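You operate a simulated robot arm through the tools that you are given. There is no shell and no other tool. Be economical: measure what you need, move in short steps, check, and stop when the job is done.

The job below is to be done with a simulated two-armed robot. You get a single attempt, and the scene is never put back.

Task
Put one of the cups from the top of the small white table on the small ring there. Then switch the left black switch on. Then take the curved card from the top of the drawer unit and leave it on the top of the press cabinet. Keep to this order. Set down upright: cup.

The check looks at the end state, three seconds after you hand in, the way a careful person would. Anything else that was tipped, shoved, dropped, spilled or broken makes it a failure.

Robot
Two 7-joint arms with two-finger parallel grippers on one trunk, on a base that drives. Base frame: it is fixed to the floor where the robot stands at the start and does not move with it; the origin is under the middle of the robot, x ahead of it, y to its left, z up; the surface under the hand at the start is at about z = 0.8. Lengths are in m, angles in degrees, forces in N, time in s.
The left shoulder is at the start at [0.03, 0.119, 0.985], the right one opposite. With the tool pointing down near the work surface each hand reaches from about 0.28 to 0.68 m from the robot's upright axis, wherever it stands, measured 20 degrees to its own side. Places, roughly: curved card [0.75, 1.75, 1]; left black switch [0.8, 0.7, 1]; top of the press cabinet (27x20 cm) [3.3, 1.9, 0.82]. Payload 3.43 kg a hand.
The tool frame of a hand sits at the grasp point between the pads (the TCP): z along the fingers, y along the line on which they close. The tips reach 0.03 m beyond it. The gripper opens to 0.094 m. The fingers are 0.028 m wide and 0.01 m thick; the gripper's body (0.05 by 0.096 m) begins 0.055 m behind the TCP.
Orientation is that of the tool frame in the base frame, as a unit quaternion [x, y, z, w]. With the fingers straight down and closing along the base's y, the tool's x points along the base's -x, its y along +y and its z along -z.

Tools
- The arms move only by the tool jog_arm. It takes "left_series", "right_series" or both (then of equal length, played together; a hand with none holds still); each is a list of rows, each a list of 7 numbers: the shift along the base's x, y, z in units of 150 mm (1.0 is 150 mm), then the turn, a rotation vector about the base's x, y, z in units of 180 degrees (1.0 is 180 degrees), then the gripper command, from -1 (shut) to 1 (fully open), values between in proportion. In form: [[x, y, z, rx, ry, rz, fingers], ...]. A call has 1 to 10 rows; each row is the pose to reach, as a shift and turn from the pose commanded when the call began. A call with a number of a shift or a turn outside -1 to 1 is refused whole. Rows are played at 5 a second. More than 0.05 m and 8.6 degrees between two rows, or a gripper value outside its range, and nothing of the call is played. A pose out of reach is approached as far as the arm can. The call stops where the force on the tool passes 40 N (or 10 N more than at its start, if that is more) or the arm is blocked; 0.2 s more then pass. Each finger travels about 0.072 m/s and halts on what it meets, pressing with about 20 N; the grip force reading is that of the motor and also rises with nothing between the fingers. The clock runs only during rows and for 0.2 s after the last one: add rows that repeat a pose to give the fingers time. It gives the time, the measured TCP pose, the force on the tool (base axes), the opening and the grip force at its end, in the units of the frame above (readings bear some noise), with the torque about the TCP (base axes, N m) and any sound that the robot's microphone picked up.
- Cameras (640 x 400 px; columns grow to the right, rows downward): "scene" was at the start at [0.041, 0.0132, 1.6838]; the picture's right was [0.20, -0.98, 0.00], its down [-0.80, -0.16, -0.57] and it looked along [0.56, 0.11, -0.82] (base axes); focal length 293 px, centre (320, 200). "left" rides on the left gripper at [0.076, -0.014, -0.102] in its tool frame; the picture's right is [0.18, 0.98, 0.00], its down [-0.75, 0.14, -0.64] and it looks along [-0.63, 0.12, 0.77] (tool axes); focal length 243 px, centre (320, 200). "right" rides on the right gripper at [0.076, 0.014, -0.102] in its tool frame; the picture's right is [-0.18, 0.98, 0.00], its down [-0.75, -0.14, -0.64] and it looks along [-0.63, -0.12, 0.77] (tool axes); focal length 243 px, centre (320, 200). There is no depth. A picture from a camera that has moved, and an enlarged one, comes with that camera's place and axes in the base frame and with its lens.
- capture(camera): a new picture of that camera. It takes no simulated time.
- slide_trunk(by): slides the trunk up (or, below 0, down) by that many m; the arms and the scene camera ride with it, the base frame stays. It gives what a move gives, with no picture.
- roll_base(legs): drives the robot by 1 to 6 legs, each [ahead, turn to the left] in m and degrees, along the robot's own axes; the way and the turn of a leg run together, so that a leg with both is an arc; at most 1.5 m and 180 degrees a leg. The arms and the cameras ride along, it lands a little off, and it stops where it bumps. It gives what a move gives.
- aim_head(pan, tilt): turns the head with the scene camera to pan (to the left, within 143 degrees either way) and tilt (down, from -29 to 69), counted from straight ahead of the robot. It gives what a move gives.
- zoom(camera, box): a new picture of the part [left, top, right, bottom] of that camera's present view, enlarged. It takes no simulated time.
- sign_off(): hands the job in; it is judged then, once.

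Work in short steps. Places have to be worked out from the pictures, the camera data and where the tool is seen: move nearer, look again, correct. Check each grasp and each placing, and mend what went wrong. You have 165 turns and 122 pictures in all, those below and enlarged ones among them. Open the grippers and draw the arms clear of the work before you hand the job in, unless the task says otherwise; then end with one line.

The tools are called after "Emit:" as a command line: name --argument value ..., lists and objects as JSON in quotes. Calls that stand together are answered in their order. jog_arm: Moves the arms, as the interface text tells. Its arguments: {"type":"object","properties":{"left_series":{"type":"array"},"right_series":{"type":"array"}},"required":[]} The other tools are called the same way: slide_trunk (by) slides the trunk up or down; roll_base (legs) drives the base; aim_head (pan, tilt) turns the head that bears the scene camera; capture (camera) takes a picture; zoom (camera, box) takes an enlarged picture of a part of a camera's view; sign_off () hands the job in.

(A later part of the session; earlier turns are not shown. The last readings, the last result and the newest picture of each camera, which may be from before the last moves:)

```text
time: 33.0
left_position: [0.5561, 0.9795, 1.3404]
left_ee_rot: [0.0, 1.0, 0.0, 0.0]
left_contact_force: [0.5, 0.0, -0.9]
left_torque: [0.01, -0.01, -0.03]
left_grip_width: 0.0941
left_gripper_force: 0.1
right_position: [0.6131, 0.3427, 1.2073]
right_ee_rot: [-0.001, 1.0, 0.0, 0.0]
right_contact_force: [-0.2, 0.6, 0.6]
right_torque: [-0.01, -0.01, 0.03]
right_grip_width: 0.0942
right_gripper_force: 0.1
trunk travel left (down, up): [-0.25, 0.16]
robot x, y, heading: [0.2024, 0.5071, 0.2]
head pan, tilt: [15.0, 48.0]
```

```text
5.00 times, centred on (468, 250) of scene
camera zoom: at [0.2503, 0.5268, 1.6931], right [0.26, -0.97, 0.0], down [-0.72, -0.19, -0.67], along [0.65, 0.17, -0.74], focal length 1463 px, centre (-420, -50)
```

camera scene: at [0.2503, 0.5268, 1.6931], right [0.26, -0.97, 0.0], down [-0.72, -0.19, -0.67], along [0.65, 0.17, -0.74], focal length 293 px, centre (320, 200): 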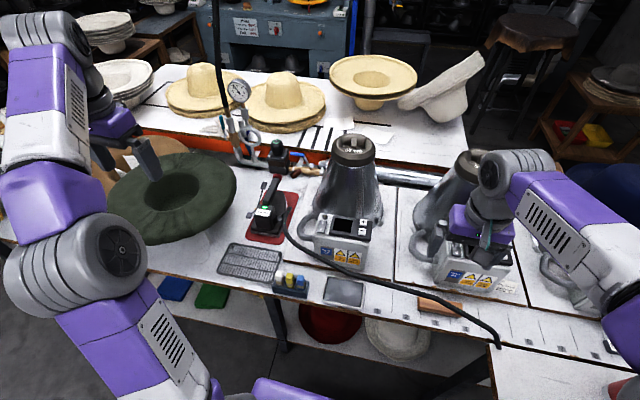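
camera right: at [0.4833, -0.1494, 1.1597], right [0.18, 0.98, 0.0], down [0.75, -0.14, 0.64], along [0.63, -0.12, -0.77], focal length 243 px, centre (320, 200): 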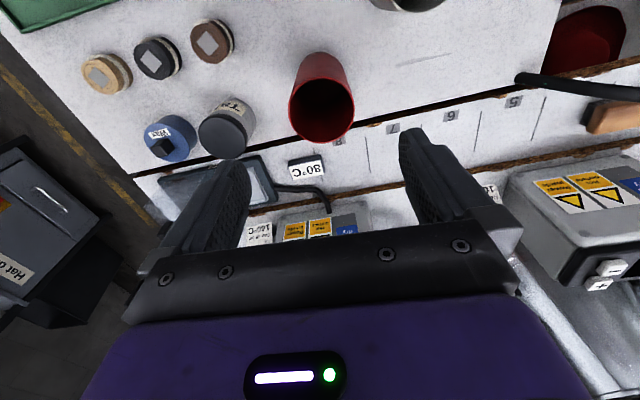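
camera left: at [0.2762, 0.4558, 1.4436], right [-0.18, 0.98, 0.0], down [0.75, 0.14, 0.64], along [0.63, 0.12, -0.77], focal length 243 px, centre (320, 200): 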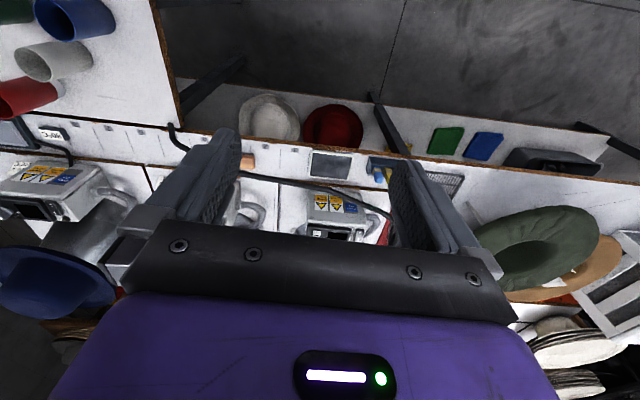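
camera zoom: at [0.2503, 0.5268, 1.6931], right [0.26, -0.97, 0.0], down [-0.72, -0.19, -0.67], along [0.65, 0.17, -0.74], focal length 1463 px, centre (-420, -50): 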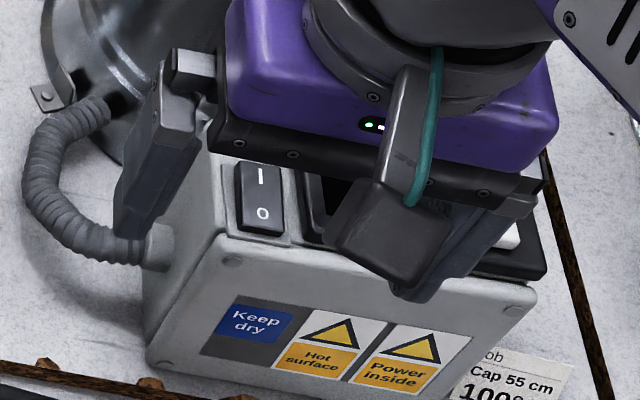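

The lamp is dark and the rocker reads "I" at the back. I'll close the left gripper, turn it -90° (so only 2 cm of finger lies along x) and bring it toward the rocker from above.

Emit:
jog_arm --left_series '[[0.1, -0.1, 0, 0, 0, -0.047, -1], [0.2, -0.2, 0, 0, 0, -0.094, -1], [0.3, -0.3, 0, 0, 0, -0.141, -1], [0.4, -0.4, 0, 0, 0, -0.188, -1], [0.5, -0.5, 0, 0, 0, -0.235, -1], [0.6, -0.6, 0, 0, 0, -0.282, -1], [0.7, -0.7, 0, 0, 0, -0.329, -1], [0.8, -0.8, 0, 0, 0, -0.376, -1], [0.9, -0.9, 0, 0, 0, -0.423, -1], [1, -1, 0, 0, 0, -0.47, -1]]'

Emit:
jog_arm --left_series '[[0.1, -0.3, -0.1, 0, 0, -0.03, -1], [0.2, -0.6, -0.3, 0, 0, -0.03, -1], [0.3, -0.9, -0.5, 0, 0, -0.03, -1], [0.4, -1, -0.8, 0, 0, -0.03, -1], [0.4, -1, -1, 0, 0, -0.03, -1], [0.4, -1, -1, 0, 0, -0.03, -1]]'

Emit:
capture --camera "left"

Emit:
zoom --camera "scene" --box '[260, 140, 420, 260]'

```text
time: 35.2
left_position: [0.6821, 0.8214, 1.3307]
left_ee_rot: [0.673, 0.74, 0.0, -0.001]
left_contact_force: [0.6, -0.3, -0.3]
left_torque: [0.01, 0.07, 0.01]
left_grip_width: 0.0002
left_gripper_force: 20.2
left hand out of reach, approached as far as the arm can: row 7, 8, 9, 10
right_position: [0.6148, 0.3439, 1.2055]
right_ee_rot: [-0.001, 1.0, 0.0, -0.001]
right_contact_force: [0.8, 0.2, -0.6]
right_torque: [0.02, 0.04, -0.01]
right_grip_width: 0.0941
right_gripper_force: 0.1
trunk travel left (down, up): [-0.25, 0.16]
robot x, y, heading: [0.204, 0.5068, -0.2]
head pan, tilt: [15.0, 48.0]
```

```text
refused: row 2 steps farther than a row can; nothing moved
```

```text
82 pictures are left
camera left: at [0.6606, 0.8956, 1.4349], right [0.96, 0.28, 0.0], down [0.21, -0.74, 0.64], along [0.18, -0.62, -0.77], focal length 243 px, centre (320, 200)
```

left: 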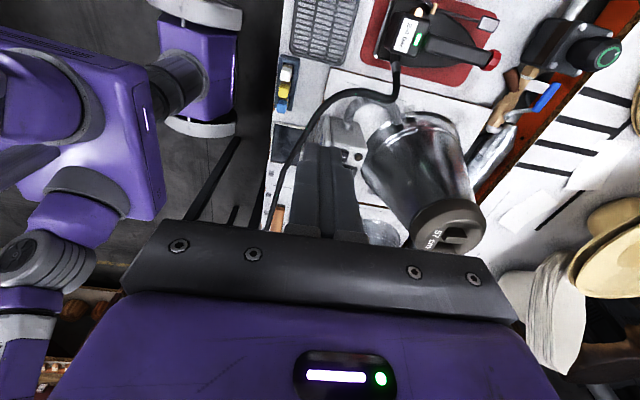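

```text
3.33 times, centred on (340, 200) of scene
camera zoom: at [0.2544, 0.5263, 1.6929], right [0.26, -0.97, 0.0], down [-0.72, -0.19, -0.67], along [0.64, 0.17, -0.74], focal length 976 px, centre (253, 200)
```

zoom: 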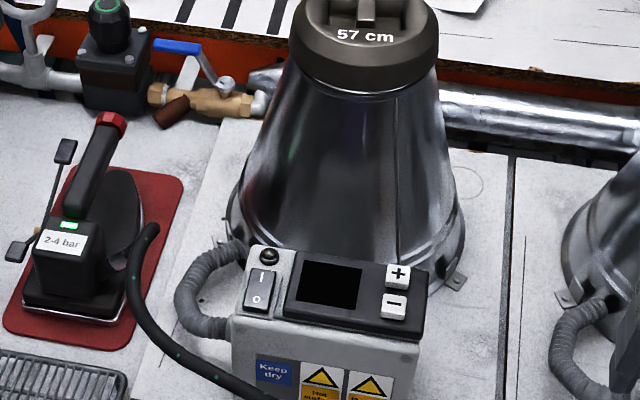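

The arm was only near its limit because of the height. I'll go lower and toward the rocker in legal step sizes.

Emit:
jog_arm --left_series '[[0, -0.1, -0.3, 0, 0, 0, -1], [0, -0.2, -0.6, 0, 0, 0, -1], [0, -0.35, -0.88, 0, 0, -0.015, -1], [0.1, -0.6, -1, 0, 0, -0.03, -1], [0.3, -0.8, -1, 0, 0, -0.03, -1], [0.5, -1, -1, 0, 0, -0.03, -1], [0.6, -1, -1, 0, 0, -0.03, -1], [0.6, -1, -1, 0, 0, -0.03, -1]]'

Emit:
capture --camera "left"

Emit:
zoom --camera "scene" --box '[260, 140, 420, 260]'

```text
time: 37.0
left_position: [0.7674, 0.6713, 1.1821]
left_ee_rot: [0.706, 0.708, 0.0, 0.0]
left_contact_force: [0.1, -1.4, 0.5]
left_torque: [-0.01, 0.01, 0.0]
left_grip_width: 0.0001
left_gripper_force: 20.4
right_position: [0.6135, 0.3426, 1.2068]
right_ee_rot: [-0.001, 1.0, 0.001, 0.001]
right_contact_force: [-0.8, 0.5, -0.4]
right_torque: [0.01, 0.01, -0.01]
right_grip_width: 0.0941
right_gripper_force: 0.1
trunk travel left (down, up): [-0.25, 0.16]
robot x, y, heading: [0.2049, 0.5081, 0.1]
head pan, tilt: [15.0, 48.0]
```

```text
80 pictures are left
camera left: at [0.7537, 0.7477, 1.2858], right [0.98, 0.19, 0.0], down [0.14, -0.75, 0.64], along [0.12, -0.63, -0.77], focal length 243 px, centre (320, 200)
```

left: 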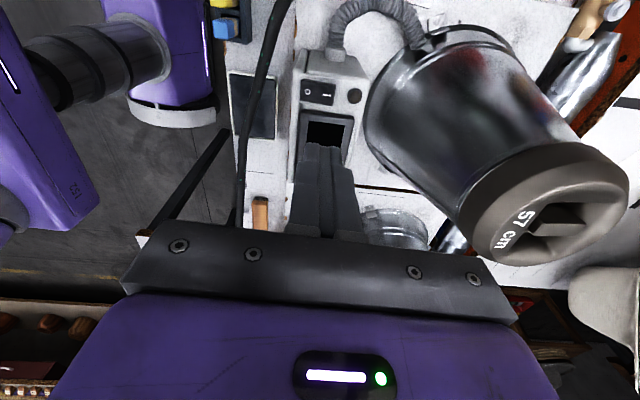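

```text
3.33 times, centred on (340, 200) of scene
camera zoom: at [0.2502, 0.5265, 1.6931], right [0.26, -0.97, 0.0], down [-0.72, -0.19, -0.67], along [0.65, 0.17, -0.74], focal length 976 px, centre (253, 200)
```

zoom: 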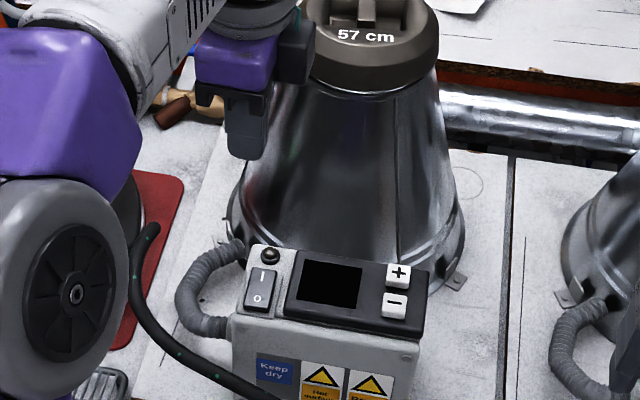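

The rocker converges to about (0.775, 0.66, 0.97), its length along x about 4 cm with "I" at +x. I'll descend to about 4 cm above and look at the tip against it.

Emit:
jog_arm --left_series '[[0.08, -0.07, -0.25, 0, 0, 0, -1], [0.1, -0.07, -0.5, 0, 0, 0, -1], [0.1, -0.07, -0.75, 0, 0, 0, -1], [0.1, -0.07, -0.9, 0, 0, 0, -1], [0.1, -0.07, -0.9, 0, 0, 0, -1]]'

Emit:
zoom --camera "left" --box '[220, 40, 420, 200]'

Emit:
zoom --camera "scene" --box '[290, 180, 386, 250]'

```text
time: 38.2
left_position: [0.7823, 0.661, 1.0463]
left_ee_rot: [0.707, 0.708, 0.0, 0.001]
left_contact_force: [0.0, 0.2, -0.3]
left_torque: [0.02, -0.02, -0.01]
left_grip_width: 0.0
left_gripper_force: 19.3
right_position: [0.6138, 0.3428, 1.208]
right_ee_rot: [-0.001, 1.0, -0.001, 0.0]
right_contact_force: [-0.7, -0.2, 0.4]
right_torque: [0.02, -0.01, 0.01]
right_grip_width: 0.0939
right_gripper_force: 0.1
trunk travel left (down, up): [-0.25, 0.16]
robot x, y, heading: [0.2049, 0.507, 0.3]
head pan, tilt: [15.0, 48.0]
```

```text
2.50 times, centred on (320, 120) of left
camera zoom: at [0.7684, 0.7367, 1.1496], right [0.98, 0.19, 0.0], down [0.14, -0.75, 0.64], along [0.12, -0.63, -0.77], focal length 606 px, centre (320, 400)
```

zoom: 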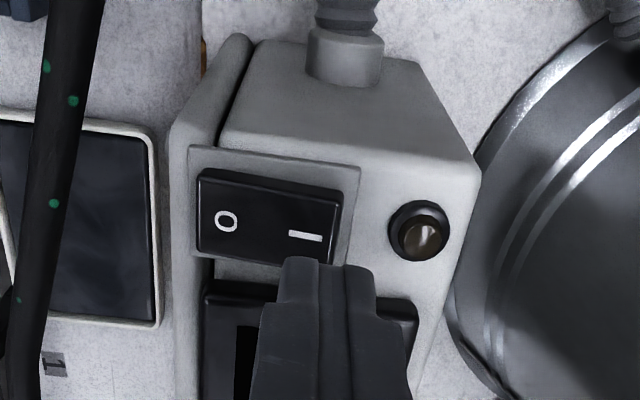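

```text
5.71 times, centred on (338, 215) of scene
camera zoom: at [0.2504, 0.5268, 1.6931], right [0.26, -0.97, 0.0], down [-0.72, -0.19, -0.67], along [0.65, 0.17, -0.74], focal length 1672 px, centre (217, 114)
```

zoom: 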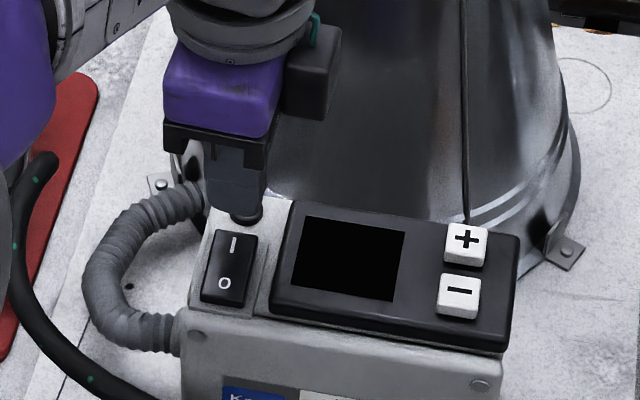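

The tip lines up in x with "I" at (0.782, 0.654). I'll shift 7 mm in -y, 3 mm in +x and press down in small steps.

Emit:
jog_arm --left_series '[[0.02, -0.047, -0.1, 0, 0, 0, -1], [0.02, -0.047, -0.2, 0, 0, 0, -1], [0.02, -0.047, -0.26, 0, 0, 0, -1], [0.02, -0.047, -0.3, 0, 0, 0, -1], [0.02, -0.047, -0.33, 0, 0, 0, -1]]'

Emit:
zoom --camera "left" --box '[220, 40, 420, 200]'

Emit:
zoom --camera "scene" --box '[290, 180, 386, 250]'

```text
time: 39.3
left_position: [0.7879, 0.6543, 1.0103]
left_ee_rot: [0.706, 0.708, 0.006, 0.008]
left_contact_force: [-9.9, 0.9, 14.0]
left_torque: [-0.01, 0.43, -0.05]
left_grip_width: 0.0
left_gripper_force: 19.9
right_position: [0.6108, 0.3427, 1.2081]
right_ee_rot: [-0.001, 1.0, 0.0, 0.001]
right_contact_force: [-0.1, 0.4, 0.1]
right_torque: [0.01, 0.05, 0.02]
right_grip_width: 0.094
right_gripper_force: 0.1
trunk travel left (down, up): [-0.25, 0.16]
robot x, y, heading: [0.2025, 0.5086, 0.0]
head pan, tilt: [15.0, 48.0]
stopped in row 5 (left hand): the force on the tool passed its limit at 46 N (the readings are from after the stop); the commanded pose is now the measured one
```

```text
2.50 times, centred on (320, 120) of left
camera zoom: at [0.7711, 0.73, 1.1141], right [0.98, 0.19, 0.02], down [0.13, -0.75, 0.65], along [0.13, -0.63, -0.76], focal length 606 px, centre (320, 400)
```

zoom: 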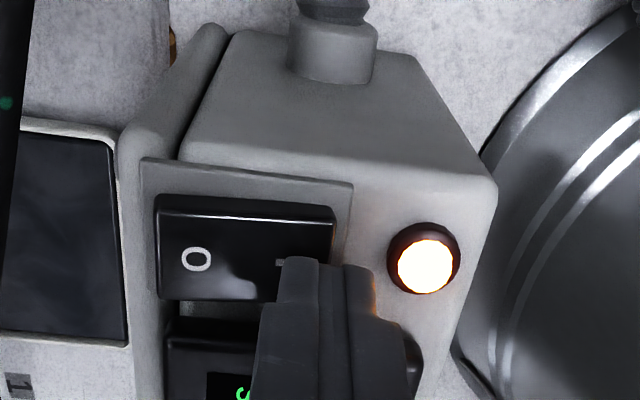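

```text
5.71 times, centred on (338, 215) of scene
camera zoom: at [0.2479, 0.5268, 1.6931], right [0.26, -0.97, 0.0], down [-0.72, -0.19, -0.67], along [0.65, 0.17, -0.74], focal length 1672 px, centre (217, 114)
```

zoom: 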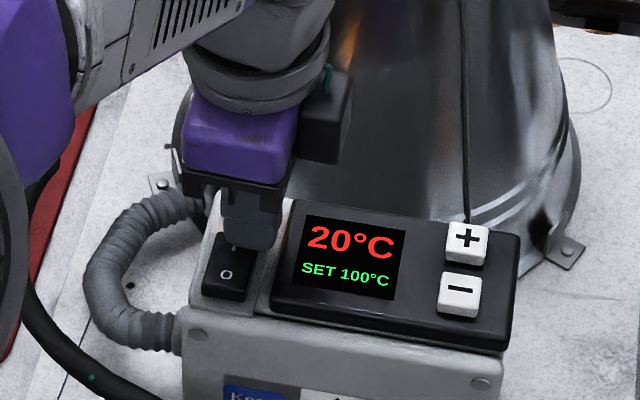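

The lamp is lit and the display reads 20 °C, so the switch is on. I'll withdraw straight up and confirm it stays on.

Emit:
jog_arm --left_series '[[0, 0, 0.1, 0, 0, 0, -1], [0, 0, 0.4, 0, 0, 0, -1], [-0.1, 0.1, 0.7, 0, 0, 0, -1], [-0.2, 0.2, 0.98, 0, 0, 0, -1], [-0.3, 0.45, 1, 0, 0, 0, -1], [-0.4, 0.75, 1, 0, 0, 0, -1], [-0.5, 1, 1, 0, 0, 0, -1]]'

Emit:
capture --camera "scene"

Emit:
zoom --camera "scene" --box '[270, 180, 430, 280]'

```text
time: 40.9
left_position: [0.7142, 0.8037, 1.1579]
left_ee_rot: [0.706, 0.709, 0.006, 0.007]
left_contact_force: [-0.1, 0.0, 0.6]
left_torque: [-0.01, 0.0, -0.01]
left_grip_width: 0.0
left_gripper_force: 20.3
right_position: [0.6123, 0.3448, 1.2083]
right_ee_rot: [-0.001, 1.0, 0.0, 0.0]
right_contact_force: [-0.7, -0.6, -0.1]
right_torque: [-0.04, -0.01, 0.04]
right_grip_width: 0.094
right_gripper_force: 0.0
trunk travel left (down, up): [-0.25, 0.16]
robot x, y, heading: [0.2019, 0.508, 0.3]
head pan, tilt: [15.0, 48.0]
```

```text
74 pictures are left
camera scene: at [0.2501, 0.528, 1.6931], right [0.26, -0.97, 0.0], down [-0.72, -0.19, -0.67], along [0.65, 0.17, -0.74], focal length 293 px, centre (320, 200)
```

scene: 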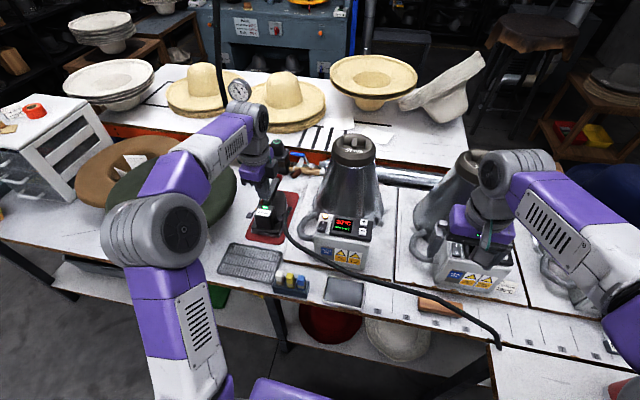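

```text
4.00 times, centred on (350, 230) of scene
camera zoom: at [0.2501, 0.528, 1.6931], right [0.26, -0.97, 0.0], down [-0.72, -0.19, -0.67], along [0.65, 0.17, -0.74], focal length 1171 px, centre (200, 80)
```

zoom: 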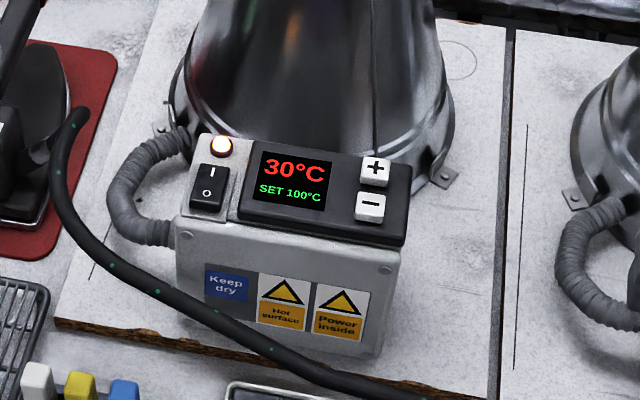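

The switch stays on (display heating). I'll raise the left arm, bring it back toward the robot, and turn the wrist back.

Emit:
jog_arm --left_series '[[0, 0, 0.3, 0, 0, 0, -1], [-0.15, 0, 0.5, 0, 0, 0.047, -1], [-0.3, 0, 0.7, 0, 0, 0.094, -1], [-0.45, 0, 0.9, 0, 0, 0.141, -1], [-0.6, 0, 1, 0, 0, 0.188, -1], [-0.7, 0, 1, 0, 0, 0.235, -1], [-0.8, 0, 1, 0, 0, 0.282, -1], [-0.9, 0, 1, 0, 0, 0.329, -1], [-0.95, 0, 1, 0, 0, 0.376, -1], [-1, 0, 1, 0, 0, 0.423, -1]]'

Emit:
roll_base --legs '[[-0.3, 0], [0, 90], [1.0, 0]]'

Emit:
aim_head --pan -60 --tilt 40

Emit:
capture --camera "scene"

```text
time: 43.1
left_position: [0.5636, 0.8041, 1.3082]
left_ee_rot: [0.118, 0.993, 0.01, 0.002]
left_contact_force: [-0.2, -0.3, -0.8]
left_torque: [-0.01, -0.02, -0.02]
left_grip_width: 0.0
left_gripper_force: 19.9
right_position: [0.6132, 0.3428, 1.207]
right_ee_rot: [-0.001, 1.0, -0.001, 0.0]
right_contact_force: [-0.4, -0.1, 0.0]
right_torque: [-0.04, -0.04, 0.0]
right_grip_width: 0.0939
right_gripper_force: 0.0
trunk travel left (down, up): [-0.25, 0.16]
robot x, y, heading: [0.2034, 0.5063, 0.3]
head pan, tilt: [15.0, 48.0]
```

```text
time: 53.8
left_position: [-0.3933, 1.864, 1.3076]
left_ee_rot: [-0.616, 0.787, 0.008, -0.004]
left_contact_force: [-0.1, 0.3, -1.2]
left_torque: [-0.03, 0.0, 0.0]
left_grip_width: 0.0
left_gripper_force: 20.2
right_position: [0.0672, 1.9115, 1.2073]
right_ee_rot: [-0.706, 0.708, 0.0, 0.0]
right_contact_force: [-0.6, -0.2, -0.7]
right_torque: [-0.01, -0.02, 0.01]
right_grip_width: 0.0939
right_gripper_force: 0.1
trunk travel left (down, up): [-0.25, 0.16]
robot x, y, heading: [-0.0944, 1.5041, 89.9]
head pan, tilt: [15.0, 48.0]
```

```text
time: 55.2
left_position: [-0.3923, 1.8641, 1.3075]
left_ee_rot: [-0.617, 0.787, 0.008, -0.004]
left_contact_force: [0.9, -0.2, 0.3]
left_torque: [-0.01, 0.0, 0.01]
left_grip_width: 0.0
left_gripper_force: 19.9
right_position: [0.068, 1.9118, 1.2071]
right_ee_rot: [0.707, -0.707, 0.0, 0.0]
right_contact_force: [-0.2, 0.4, 0.8]
right_torque: [0.02, -0.02, -0.02]
right_grip_width: 0.0941
right_gripper_force: 0.0
trunk travel left (down, up): [-0.25, 0.16]
robot x, y, heading: [-0.0967, 1.5024, 90.2]
head pan, tilt: [-60.0, 40.0]
```

```text
72 pictures are left
camera scene: at [-0.024, 1.5144, 1.7045], right [0.5, -0.87, 0.0], down [-0.56, -0.32, -0.77], along [0.66, 0.38, -0.64], focal length 293 px, centre (320, 200)
```

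scene: 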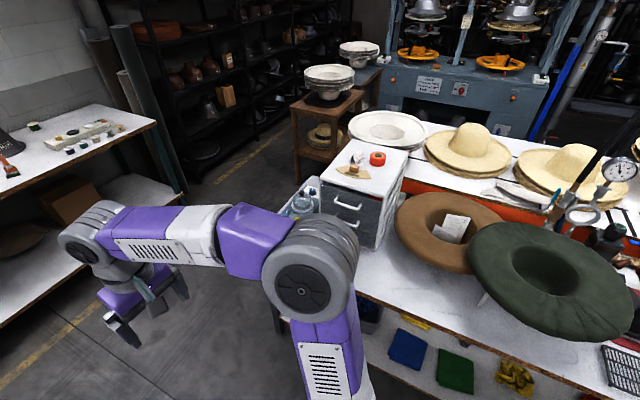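

The drawer unit is in view with several small things on top. I'll enlarge it.

Emit:
zoom --camera "scene" --box '[300, 130, 420, 210]'

Emit:
zoom --camera "scene" --box '[280, 0, 600, 200]'

```text
5.00 times, centred on (360, 170) of scene
camera zoom: at [-0.024, 1.5144, 1.7045], right [0.5, -0.87, 0.0], down [-0.56, -0.32, -0.77], along [0.66, 0.38, -0.64], focal length 1463 px, centre (120, 350)
```

zoom: 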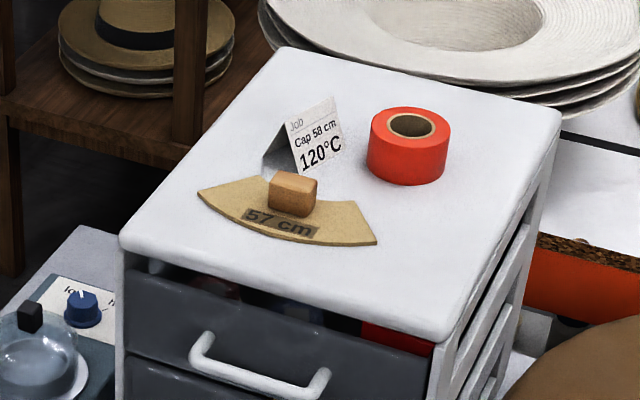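

```text
2.00 times, centred on (440, 100) of scene
camera zoom: at [-0.024, 1.5144, 1.7045], right [0.5, -0.87, 0.0], down [-0.56, -0.32, -0.77], along [0.66, 0.38, -0.64], focal length 585 px, centre (80, 400)
```

zoom: 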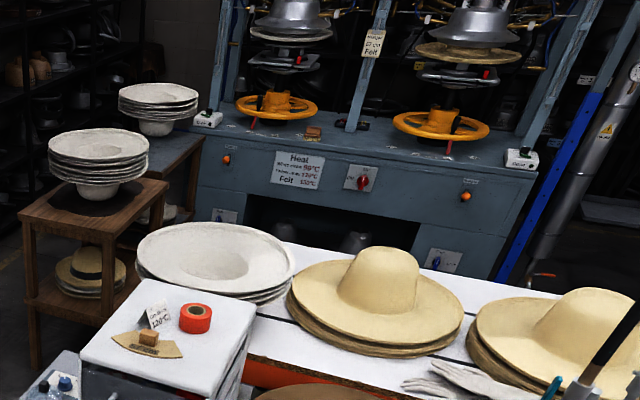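

The curved card is the arc-shaped "57 cm" template with a wooden block handle, next to a job tent card and a tape roll. I'll turn back to face the bench and triangulate.

Emit:
roll_base --legs '[[0, -90]]'

Emit:
aim_head --pan 20 --tilt 40

Emit:
capture --camera "scene"

Emit:
capture --camera "left"

```text
time: 59.5
left_position: [0.265, 1.7955, 1.3084]
left_ee_rot: [0.123, 0.992, 0.009, 0.003]
left_contact_force: [1.1, -0.6, 0.4]
left_torque: [0.0, -0.03, -0.01]
left_grip_width: 0.0
left_gripper_force: 20.5
right_position: [0.3096, 1.3343, 1.2063]
right_ee_rot: [0.004, 1.0, 0.0, 0.001]
right_contact_force: [-0.4, -0.1, 0.5]
right_torque: [0.0, 0.0, 0.04]
right_grip_width: 0.0941
right_gripper_force: 0.1
trunk travel left (down, up): [-0.25, 0.16]
robot x, y, heading: [-0.0963, 1.5025, -0.7]
head pan, tilt: [-60.0, 40.0]
```

```text
time: 61.0
left_position: [0.265, 1.7957, 1.3074]
left_ee_rot: [0.124, 0.992, 0.008, 0.003]
left_contact_force: [0.0, -0.8, 0.3]
left_torque: [-0.01, -0.02, 0.0]
left_grip_width: 0.0
left_gripper_force: 19.7
right_position: [0.3087, 1.335, 1.2072]
right_ee_rot: [0.004, 1.0, 0.0, 0.0]
right_contact_force: [-0.2, 0.4, -0.2]
right_torque: [0.01, -0.01, -0.02]
right_grip_width: 0.0941
right_gripper_force: 0.1
trunk travel left (down, up): [-0.25, 0.16]
robot x, y, heading: [-0.0975, 1.5036, -0.2]
head pan, tilt: [20.0, 40.0]
```

```text
69 pictures are left
camera scene: at [-0.0475, 1.5305, 1.7045], right [0.33, -0.94, 0.0], down [-0.61, -0.21, -0.77], along [0.72, 0.26, -0.64], focal length 293 px, centre (320, 200)
```

scene: 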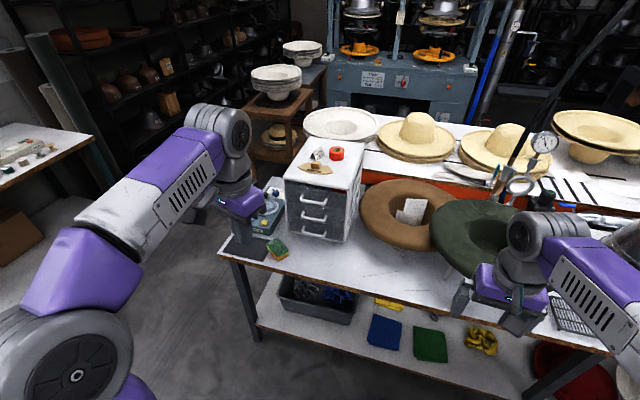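

```text
68 pictures are left
camera left: at [0.1868, 1.7989, 1.4117], right [0.06, 1.0, 0.02], down [0.76, -0.06, 0.65], along [0.65, -0.03, -0.76], focal length 243 px, centre (320, 200)
```

left: 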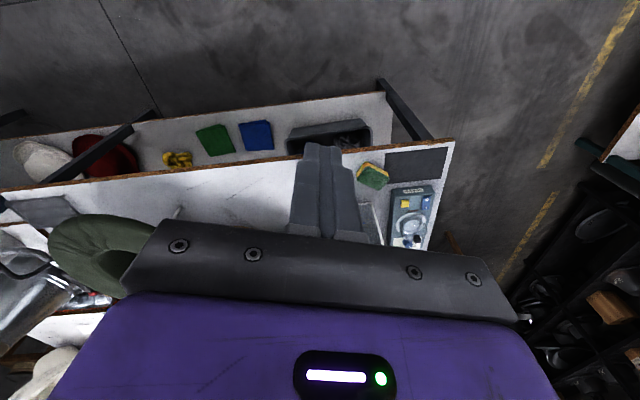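

The block comes out near (0.853, 1.867, 1.08), with the unit's top near z≈1.055. I'll raise the trunk for comfortable reach and drive so that it lies ahead of the left shoulder.

Emit:
slide_trunk --by 0.13

Emit:
roll_base --legs '[[0, 45], [0.24, 0], [0, -45], [0.14, 0]]'

Emit:
aim_head --pan 15 --tilt 50

Emit:
capture --camera "scene"

Emit:
capture --camera "left"

```text
time: 62.6
left_position: [0.2653, 1.7959, 1.438]
left_ee_rot: [0.124, 0.992, 0.007, 0.002]
left_contact_force: [-0.6, 0.1, -0.4]
left_torque: [0.01, 0.01, -0.01]
left_grip_width: 0.0003
left_gripper_force: 19.9
right_position: [0.3088, 1.3346, 1.3372]
right_ee_rot: [0.005, 1.0, 0.0, -0.001]
right_contact_force: [-1.0, 0.3, 1.6]
right_torque: [0.0, 0.03, 0.05]
right_grip_width: 0.094
right_gripper_force: 0.0
trunk travel left (down, up): [-0.38, 0.03]
robot x, y, heading: [-0.0964, 1.5026, -0.3]
head pan, tilt: [20.0, 40.0]
```

```text
time: 69.4
left_position: [0.5705, 1.9687, 1.4383]
left_ee_rot: [0.12, 0.993, 0.009, 0.004]
left_contact_force: [-0.2, 0.0, -0.1]
left_torque: [0.01, 0.03, -0.01]
left_grip_width: 0.0002
left_gripper_force: 19.8
right_position: [0.6185, 1.507, 1.3383]
right_ee_rot: [0.0, 1.0, 0.0, 0.001]
right_contact_force: [-0.2, 0.3, -0.4]
right_torque: [0.01, 0.01, -0.04]
right_grip_width: 0.0942
right_gripper_force: 0.1
trunk travel left (down, up): [-0.38, 0.03]
robot x, y, heading: [0.2128, 1.6719, 0.0]
head pan, tilt: [20.0, 40.0]
```

```text
time: 70.1
left_position: [0.5729, 1.9675, 1.4378]
left_ee_rot: [0.119, 0.993, 0.009, 0.002]
left_contact_force: [0.2, -0.2, -0.6]
left_torque: [0.0, 0.03, 0.0]
left_grip_width: 0.0
left_gripper_force: 20.0
right_position: [0.6205, 1.508, 1.3373]
right_ee_rot: [-0.001, 1.0, 0.0, 0.0]
right_contact_force: [-0.5, 0.9, -0.9]
right_torque: [-0.01, 0.03, -0.03]
right_grip_width: 0.094
right_gripper_force: 0.1
trunk travel left (down, up): [-0.38, 0.03]
robot x, y, heading: [0.2133, 1.6713, -0.3]
head pan, tilt: [15.0, 50.0]
```

```text
67 pictures are left
camera scene: at [0.2569, 1.6906, 1.8203], right [0.26, -0.97, 0.0], down [-0.74, -0.2, -0.64], along [0.62, 0.17, -0.77], focal length 293 px, centre (320, 200)
```

scene: 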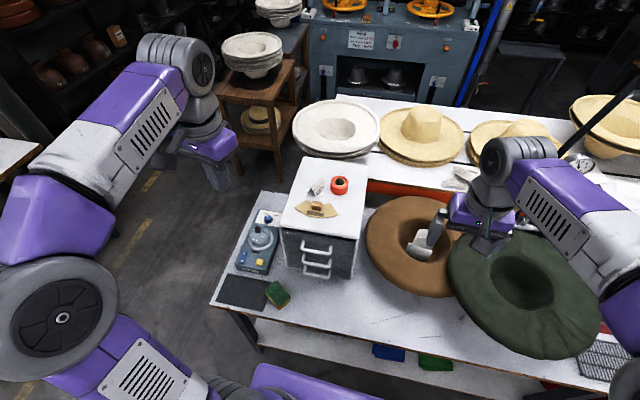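

```text
66 pictures are left
camera left: at [0.494, 1.9702, 1.5417], right [0.05, 1.0, 0.02], down [0.76, -0.05, 0.65], along [0.65, -0.02, -0.76], focal length 243 px, centre (320, 200)
```

left: 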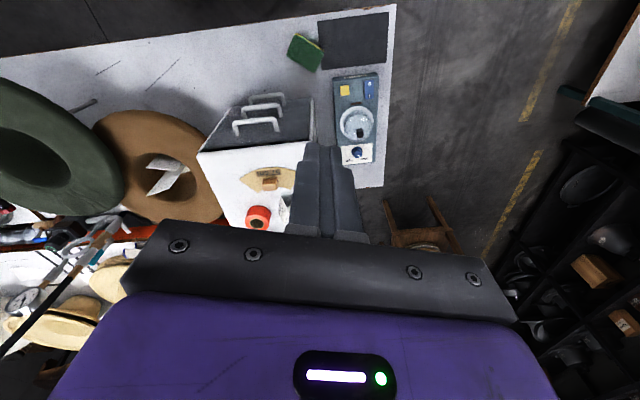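

Block about (0.80, 1.85, 1.11) by triangulation. I'll bring the left hand above it, finish the wrist turn and half-open the fingers, then look closer.

Emit:
jog_arm --left_series '[[0, -0.2, 0, 0, 0, 0.03, 0], [0.2, -0.4, 0, 0, 0, 0.06, 0.4], [0.45, -0.6, 0, 0, 0, 0.077, 0.6], [0.7, -0.75, -0.15, 0, 0, 0.077, 0.6], [0.9, -0.75, -0.35, 0, 0, 0.077, 0.6], [1, -0.75, -0.6, 0, 0, 0.077, 0.6], [1, -0.75, -0.85, 0, 0, 0.077, 0.6], [1, -0.75, -0.85, 0, 0, 0.077, 0.6]]'

Emit:
capture --camera "left"

Emit:
zoom --camera "scene" --box '[270, 150, 390, 230]'

```text
time: 71.9
left_position: [0.7211, 1.8555, 1.3104]
left_ee_rot: [-0.002, 1.0, 0.008, 0.002]
left_contact_force: [-0.4, -0.9, -0.8]
left_torque: [-0.01, 0.02, 0.04]
left_grip_width: 0.0751
left_gripper_force: 0.0
right_position: [0.6195, 1.5071, 1.3374]
right_ee_rot: [-0.001, 1.0, 0.0, 0.0]
right_contact_force: [0.3, 0.5, 0.5]
right_torque: [0.04, 0.02, 0.0]
right_grip_width: 0.0941
right_gripper_force: 0.1
trunk travel left (down, up): [-0.38, 0.03]
robot x, y, heading: [0.2164, 1.6723, 0.3]
head pan, tilt: [15.0, 50.0]
```

```text
65 pictures are left
camera left: at [0.6443, 1.8383, 1.4142], right [-0.19, 0.98, 0.02], down [0.75, 0.13, 0.65], along [0.63, 0.13, -0.76], focal length 243 px, centre (320, 200)
```

left: 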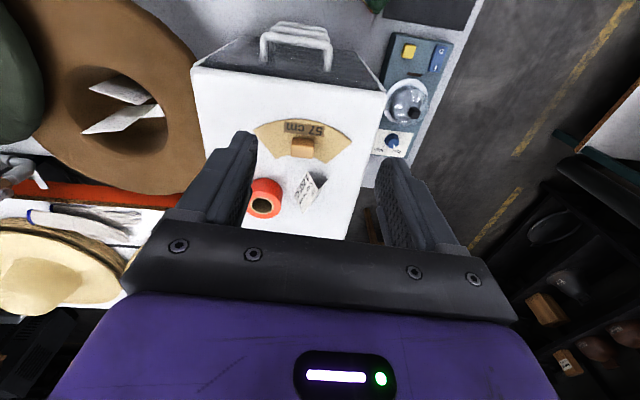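

```text
5.00 times, centred on (330, 190) of scene
camera zoom: at [0.2558, 1.6905, 1.8204], right [0.26, -0.97, 0.0], down [-0.74, -0.2, -0.64], along [0.62, 0.17, -0.77], focal length 1463 px, centre (270, 250)
```

zoom: 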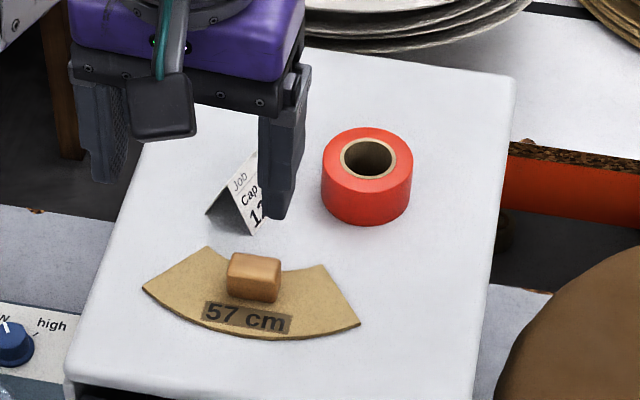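

Block top now about (0.787, 1.848, 1.13), with its long side (3.3 cm) nearly along y. I'll go above it, tips near z≈1.19, and look again.

Emit:
jog_arm --left_series '[[0.2, -0.05, -0.1, 0, 0, 0, 0.6], [0.43, -0.05, -0.3, 0, 0, 0, 0.6], [0.43, -0.05, -0.5, 0, 0, 0, 0.6], [0.43, -0.05, -0.6, 0, 0, 0, 0.6], [0.43, -0.05, -0.6, 0, 0, 0, 0.6]]'

Emit:
capture --camera "left"

Emit:
zoom --camera "scene" --box '[270, 150, 390, 230]'

Emit:
capture --camera "right"

```text
time: 73.1
left_position: [0.7858, 1.848, 1.2215]
left_ee_rot: [-0.002, 1.0, 0.01, 0.002]
left_contact_force: [-0.3, 0.4, -0.9]
left_torque: [0.0, 0.01, -0.01]
left_grip_width: 0.0751
left_gripper_force: 0.1
right_position: [0.6198, 1.5071, 1.3372]
right_ee_rot: [-0.001, 1.0, 0.0, -0.001]
right_contact_force: [0.0, -0.4, 0.7]
right_torque: [-0.03, -0.02, -0.02]
right_grip_width: 0.0941
right_gripper_force: 0.0
trunk travel left (down, up): [-0.38, 0.03]
robot x, y, heading: [0.2122, 1.6737, -0.0]
head pan, tilt: [15.0, 50.0]
```

```text
63 pictures are left
camera left: at [0.7095, 1.8312, 1.3243], right [-0.19, 0.98, 0.02], down [0.75, 0.13, 0.65], along [0.63, 0.13, -0.76], focal length 243 px, centre (320, 200)
```

left: 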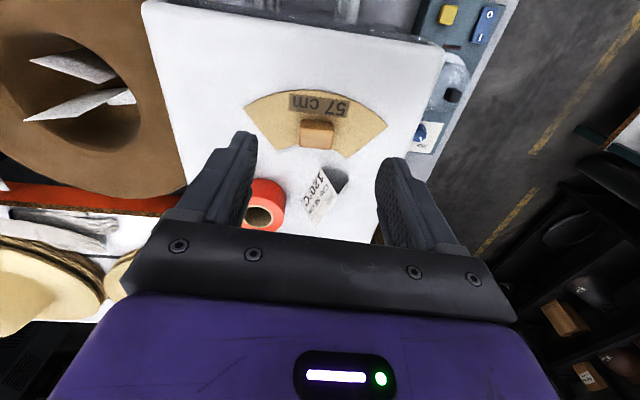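

```text
5.00 times, centred on (330, 190) of scene
camera zoom: at [0.2557, 1.6906, 1.8204], right [0.26, -0.97, 0.0], down [-0.74, -0.2, -0.64], along [0.62, 0.17, -0.77], focal length 1463 px, centre (270, 250)
```

zoom: 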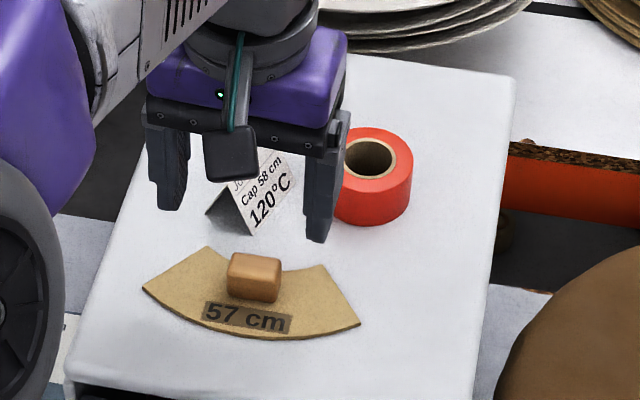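

```text
61 pictures are left
camera right: at [0.5439, 1.522, 1.4389], right [0.18, 0.98, 0.0], down [0.75, -0.14, 0.64], along [0.63, -0.12, -0.77], focal length 243 px, centre (320, 200)
```

right: 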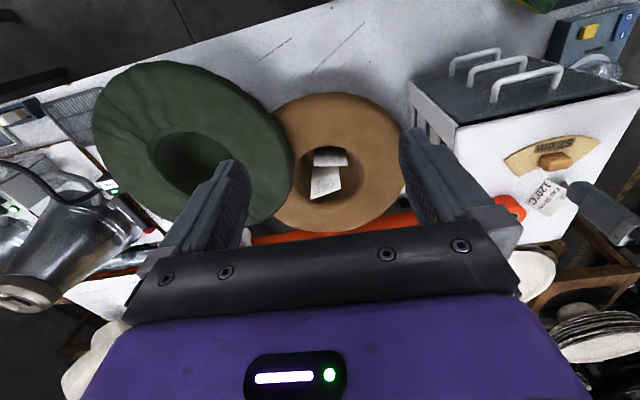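

Left and right cameras agree: block top at (0.811, 1.851, 1.097). I'll shift +26 mm in x and drop so the tips are at about z≈1.115, just above it.

Emit:
jog_arm --left_series '[[0.17, 0.02, 0, 0, 0, 0, 0.6], [0.17, 0.02, -0.25, 0, 0, 0, 0.6], [0.17, 0.02, -0.5, 0, 0, 0, 0.6], [0.17, 0.02, -0.5, 0, 0, 0, 0.6]]'

Emit:
capture --camera "left"

Emit:
zoom --camera "scene" --box '[270, 150, 390, 230]'

Emit:
zoom --camera "right" --box '[480, 100, 640, 200]'

```text
time: 74.1
left_position: [0.811, 1.8516, 1.146]
left_ee_rot: [-0.002, 1.0, 0.01, 0.002]
left_contact_force: [-0.3, -0.2, 0.8]
left_torque: [0.01, -0.04, 0.01]
left_grip_width: 0.0753
left_gripper_force: 0.0
right_position: [0.6189, 1.5065, 1.3369]
right_ee_rot: [-0.001, 1.0, 0.0, 0.0]
right_contact_force: [-0.3, 0.6, 0.0]
right_torque: [0.01, -0.03, 0.02]
right_grip_width: 0.0939
right_gripper_force: 0.1
trunk travel left (down, up): [-0.38, 0.03]
robot x, y, heading: [0.2124, 1.6701, 0.1]
head pan, tilt: [15.0, 50.0]
```

```text
60 pictures are left
camera left: at [0.7347, 1.8343, 1.2492], right [-0.19, 0.98, 0.02], down [0.75, 0.13, 0.65], along [0.63, 0.13, -0.76], focal length 243 px, centre (320, 200)
```

left: 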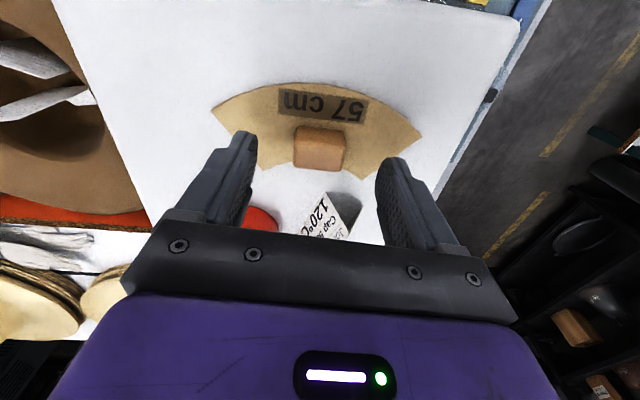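

```text
5.00 times, centred on (330, 190) of scene
camera zoom: at [0.2556, 1.6904, 1.8204], right [0.26, -0.97, 0.0], down [-0.74, -0.2, -0.64], along [0.62, 0.17, -0.77], focal length 1463 px, centre (270, 250)
```

zoom: 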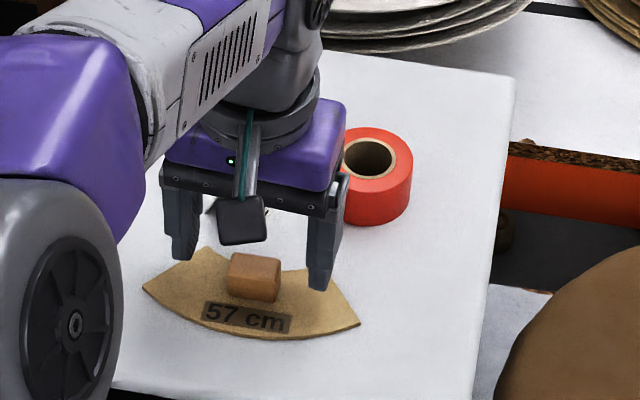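

```text
4.00 times, centred on (560, 150) of right
camera zoom: at [0.5439, 1.5218, 1.4389], right [0.18, 0.98, 0.0], down [0.75, -0.14, 0.64], along [0.63, -0.12, -0.77], focal length 970 px, centre (-640, 400)
```

zoom: 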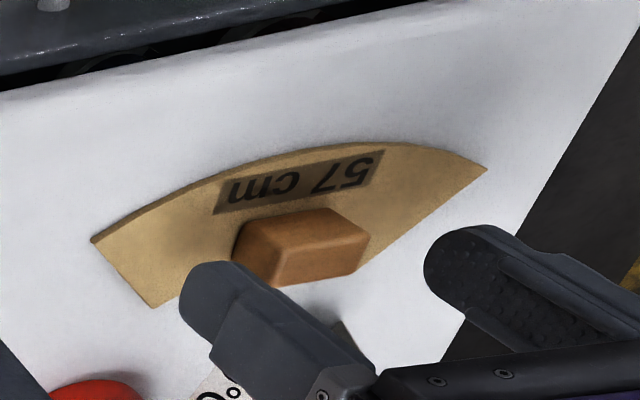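

The block is centred in y and about 8 mm further in x. I'll shift +7 mm and lower 3 cm, leaving the tips just above the card.

Emit:
jog_arm --left_series '[[0.047, 0.013, -0.05, 0, 0, 0, 0.6], [0.047, 0.013, -0.12, 0, 0, 0, 0.6], [0.047, 0.013, -0.17, 0, 0, 0, 0.6], [0.047, 0.013, -0.2, 0, 0, 0, 0.6], [0.047, 0.013, -0.2, 0, 0, 0, 0.6]]'

Emit:
zoom --camera "left" --box '[220, 80, 420, 230]'

Emit:
zoom --camera "right" --box '[480, 100, 640, 200]'

```text
time: 75.3
left_position: [0.8216, 1.8521, 1.1245]
left_ee_rot: [-0.001, 1.0, 0.007, 0.01]
left_contact_force: [-4.6, 0.2, 14.6]
left_torque: [-0.66, 0.35, -0.15]
left_grip_width: 0.0749
left_gripper_force: 0.0
right_position: [0.6198, 1.5071, 1.3375]
right_ee_rot: [-0.001, 1.0, 0.0, 0.001]
right_contact_force: [0.0, 0.0, 0.1]
right_torque: [0.03, 0.03, 0.01]
right_grip_width: 0.094
right_gripper_force: 0.1
trunk travel left (down, up): [-0.38, 0.03]
robot x, y, heading: [0.2087, 1.6706, 0.1]
head pan, tilt: [15.0, 50.0]
stopped in row 5 (left hand): the force on the tool passed its limit at 41 N (the readings are from after the stop); the commanded pose is now the measured one
```

```text
2.67 times, centred on (320, 155) of left
camera zoom: at [0.743, 1.8361, 1.2265], right [-0.19, 0.98, 0.01], down [0.74, 0.14, 0.66], along [0.65, 0.13, -0.75], focal length 647 px, centre (320, 320)
```

zoom: 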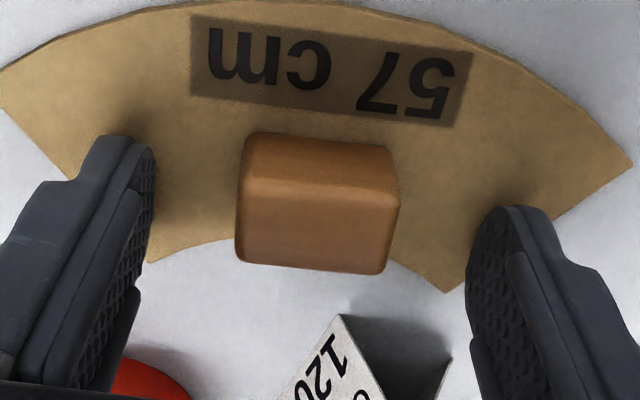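

```text
4.00 times, centred on (560, 150) of right
camera zoom: at [0.5437, 1.522, 1.4388], right [0.18, 0.98, 0.0], down [0.75, -0.14, 0.64], along [0.63, -0.12, -0.77], focal length 970 px, centre (-640, 400)
```

zoom: 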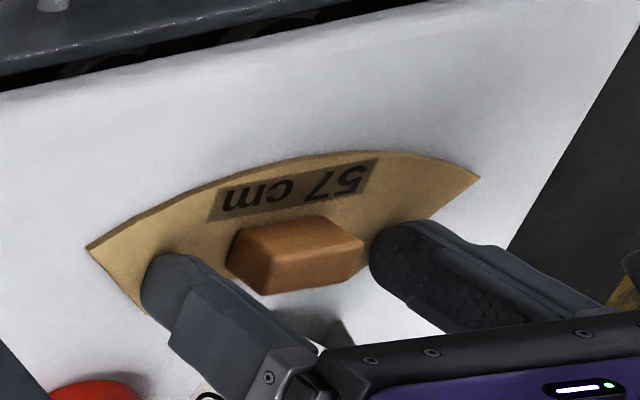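

The tips touched the card, so its surface is at about z≈1.093. I'll raise 4 mm, then close on the block.

Emit:
jog_arm --left_series '[[-0.02, 0.003, 0.03, 0, 0, 0, 0.6], [-0.02, 0.003, 0.03, 0, 0, 0, 0.2], [-0.02, 0.003, 0.03, 0, 0, 0, -0.2], [-0.02, 0.003, 0.03, 0, 0, 0, -0.6], [-0.02, 0.003, 0.03, 0, 0, 0, -0.8], [-0.02, 0.003, 0.03, 0, 0, 0, -0.8]]'

Emit:
zoom --camera "left" --box '[220, 80, 420, 230]'

Emit:
zoom --camera "right" --box '[480, 100, 640, 200]'

```text
time: 76.7
left_position: [0.8181, 1.8527, 1.127]
left_ee_rot: [-0.001, 1.0, 0.008, 0.008]
left_contact_force: [0.8, -0.1, 0.4]
left_torque: [0.01, 0.02, -0.02]
left_grip_width: 0.0313
left_gripper_force: 20.3
right_position: [0.6194, 1.507, 1.3379]
right_ee_rot: [-0.001, 1.0, -0.001, 0.0]
right_contact_force: [-0.2, 0.2, -0.1]
right_torque: [-0.01, -0.02, 0.03]
right_grip_width: 0.094
right_gripper_force: 0.1
trunk travel left (down, up): [-0.38, 0.03]
robot x, y, heading: [0.2138, 1.6726, -0.2]
head pan, tilt: [15.0, 50.0]
```

```text
2.67 times, centred on (320, 155) of left
camera zoom: at [0.7401, 1.8366, 1.2283], right [-0.19, 0.98, 0.01], down [0.74, 0.13, 0.66], along [0.64, 0.13, -0.75], focal length 647 px, centre (320, 320)
```

zoom: 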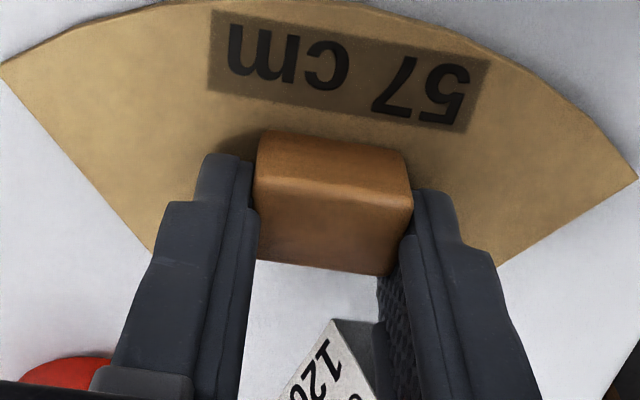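

```text
4.00 times, centred on (560, 150) of right
camera zoom: at [0.5442, 1.5219, 1.4388], right [0.18, 0.98, 0.0], down [0.75, -0.14, 0.64], along [0.63, -0.12, -0.77], focal length 970 px, centre (-640, 400)
```

zoom: 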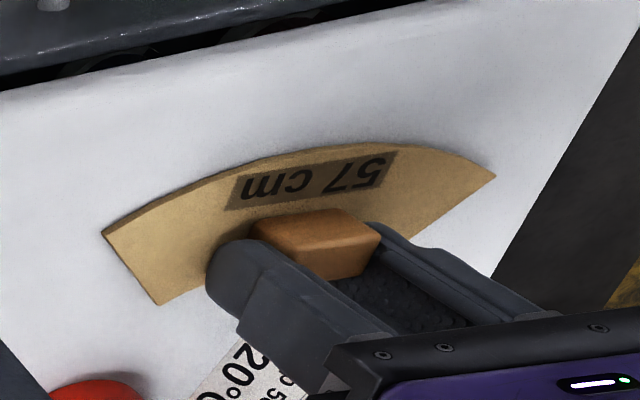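

The block is gripped at 31 mm and the card moved with it, so it's attached. I'll lift straight up and check.

Emit:
jog_arm --left_series '[[0, 0, 0.08, 0, 0, 0, -0.8], [0, 0, 0.25, 0, 0, 0, -0.8], [0, 0, 0.5, 0, 0, 0, -0.8], [0, 0, 0.75, 0, 0, 0, -0.8], [0, 0, 0.95, 0, 0, 0, -0.8]]'

Emit:
capture --camera "left"

Emit:
capture --camera "scene"

```text
time: 77.9
left_position: [0.8173, 1.8513, 1.2698]
left_ee_rot: [-0.002, 1.0, 0.007, 0.009]
left_contact_force: [-0.1, -0.7, -0.9]
left_torque: [0.0, 0.01, 0.0]
left_grip_width: 0.0314
left_gripper_force: 20.1
right_position: [0.6204, 1.507, 1.3377]
right_ee_rot: [-0.001, 1.0, 0.0, 0.0]
right_contact_force: [-0.1, 0.7, -0.6]
right_torque: [0.02, 0.01, -0.01]
right_grip_width: 0.0943
right_gripper_force: 0.0
trunk travel left (down, up): [-0.38, 0.03]
robot x, y, heading: [0.2121, 1.6702, 0.2]
head pan, tilt: [15.0, 50.0]
```

```text
53 pictures are left
camera left: at [0.7395, 1.8354, 1.372], right [-0.19, 0.98, 0.01], down [0.74, 0.13, 0.66], along [0.64, 0.13, -0.75], focal length 243 px, centre (320, 200)
```

left: 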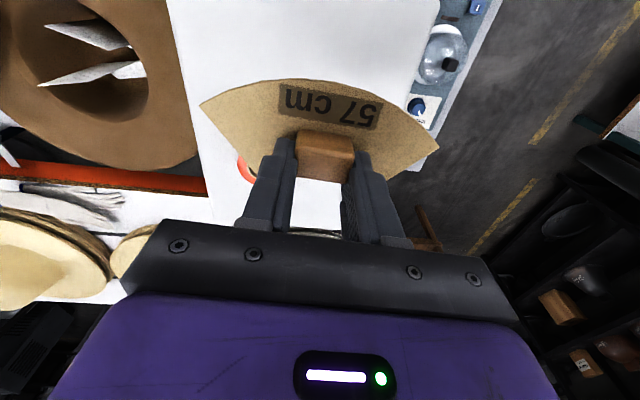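

```text
52 pictures are left
camera scene: at [0.2558, 1.6904, 1.8203], right [0.26, -0.97, 0.0], down [-0.74, -0.2, -0.64], along [0.62, 0.17, -0.77], focal length 293 px, centre (320, 200)
```

scene: 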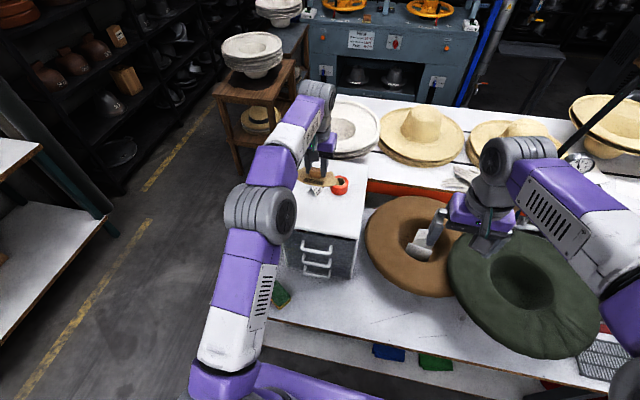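

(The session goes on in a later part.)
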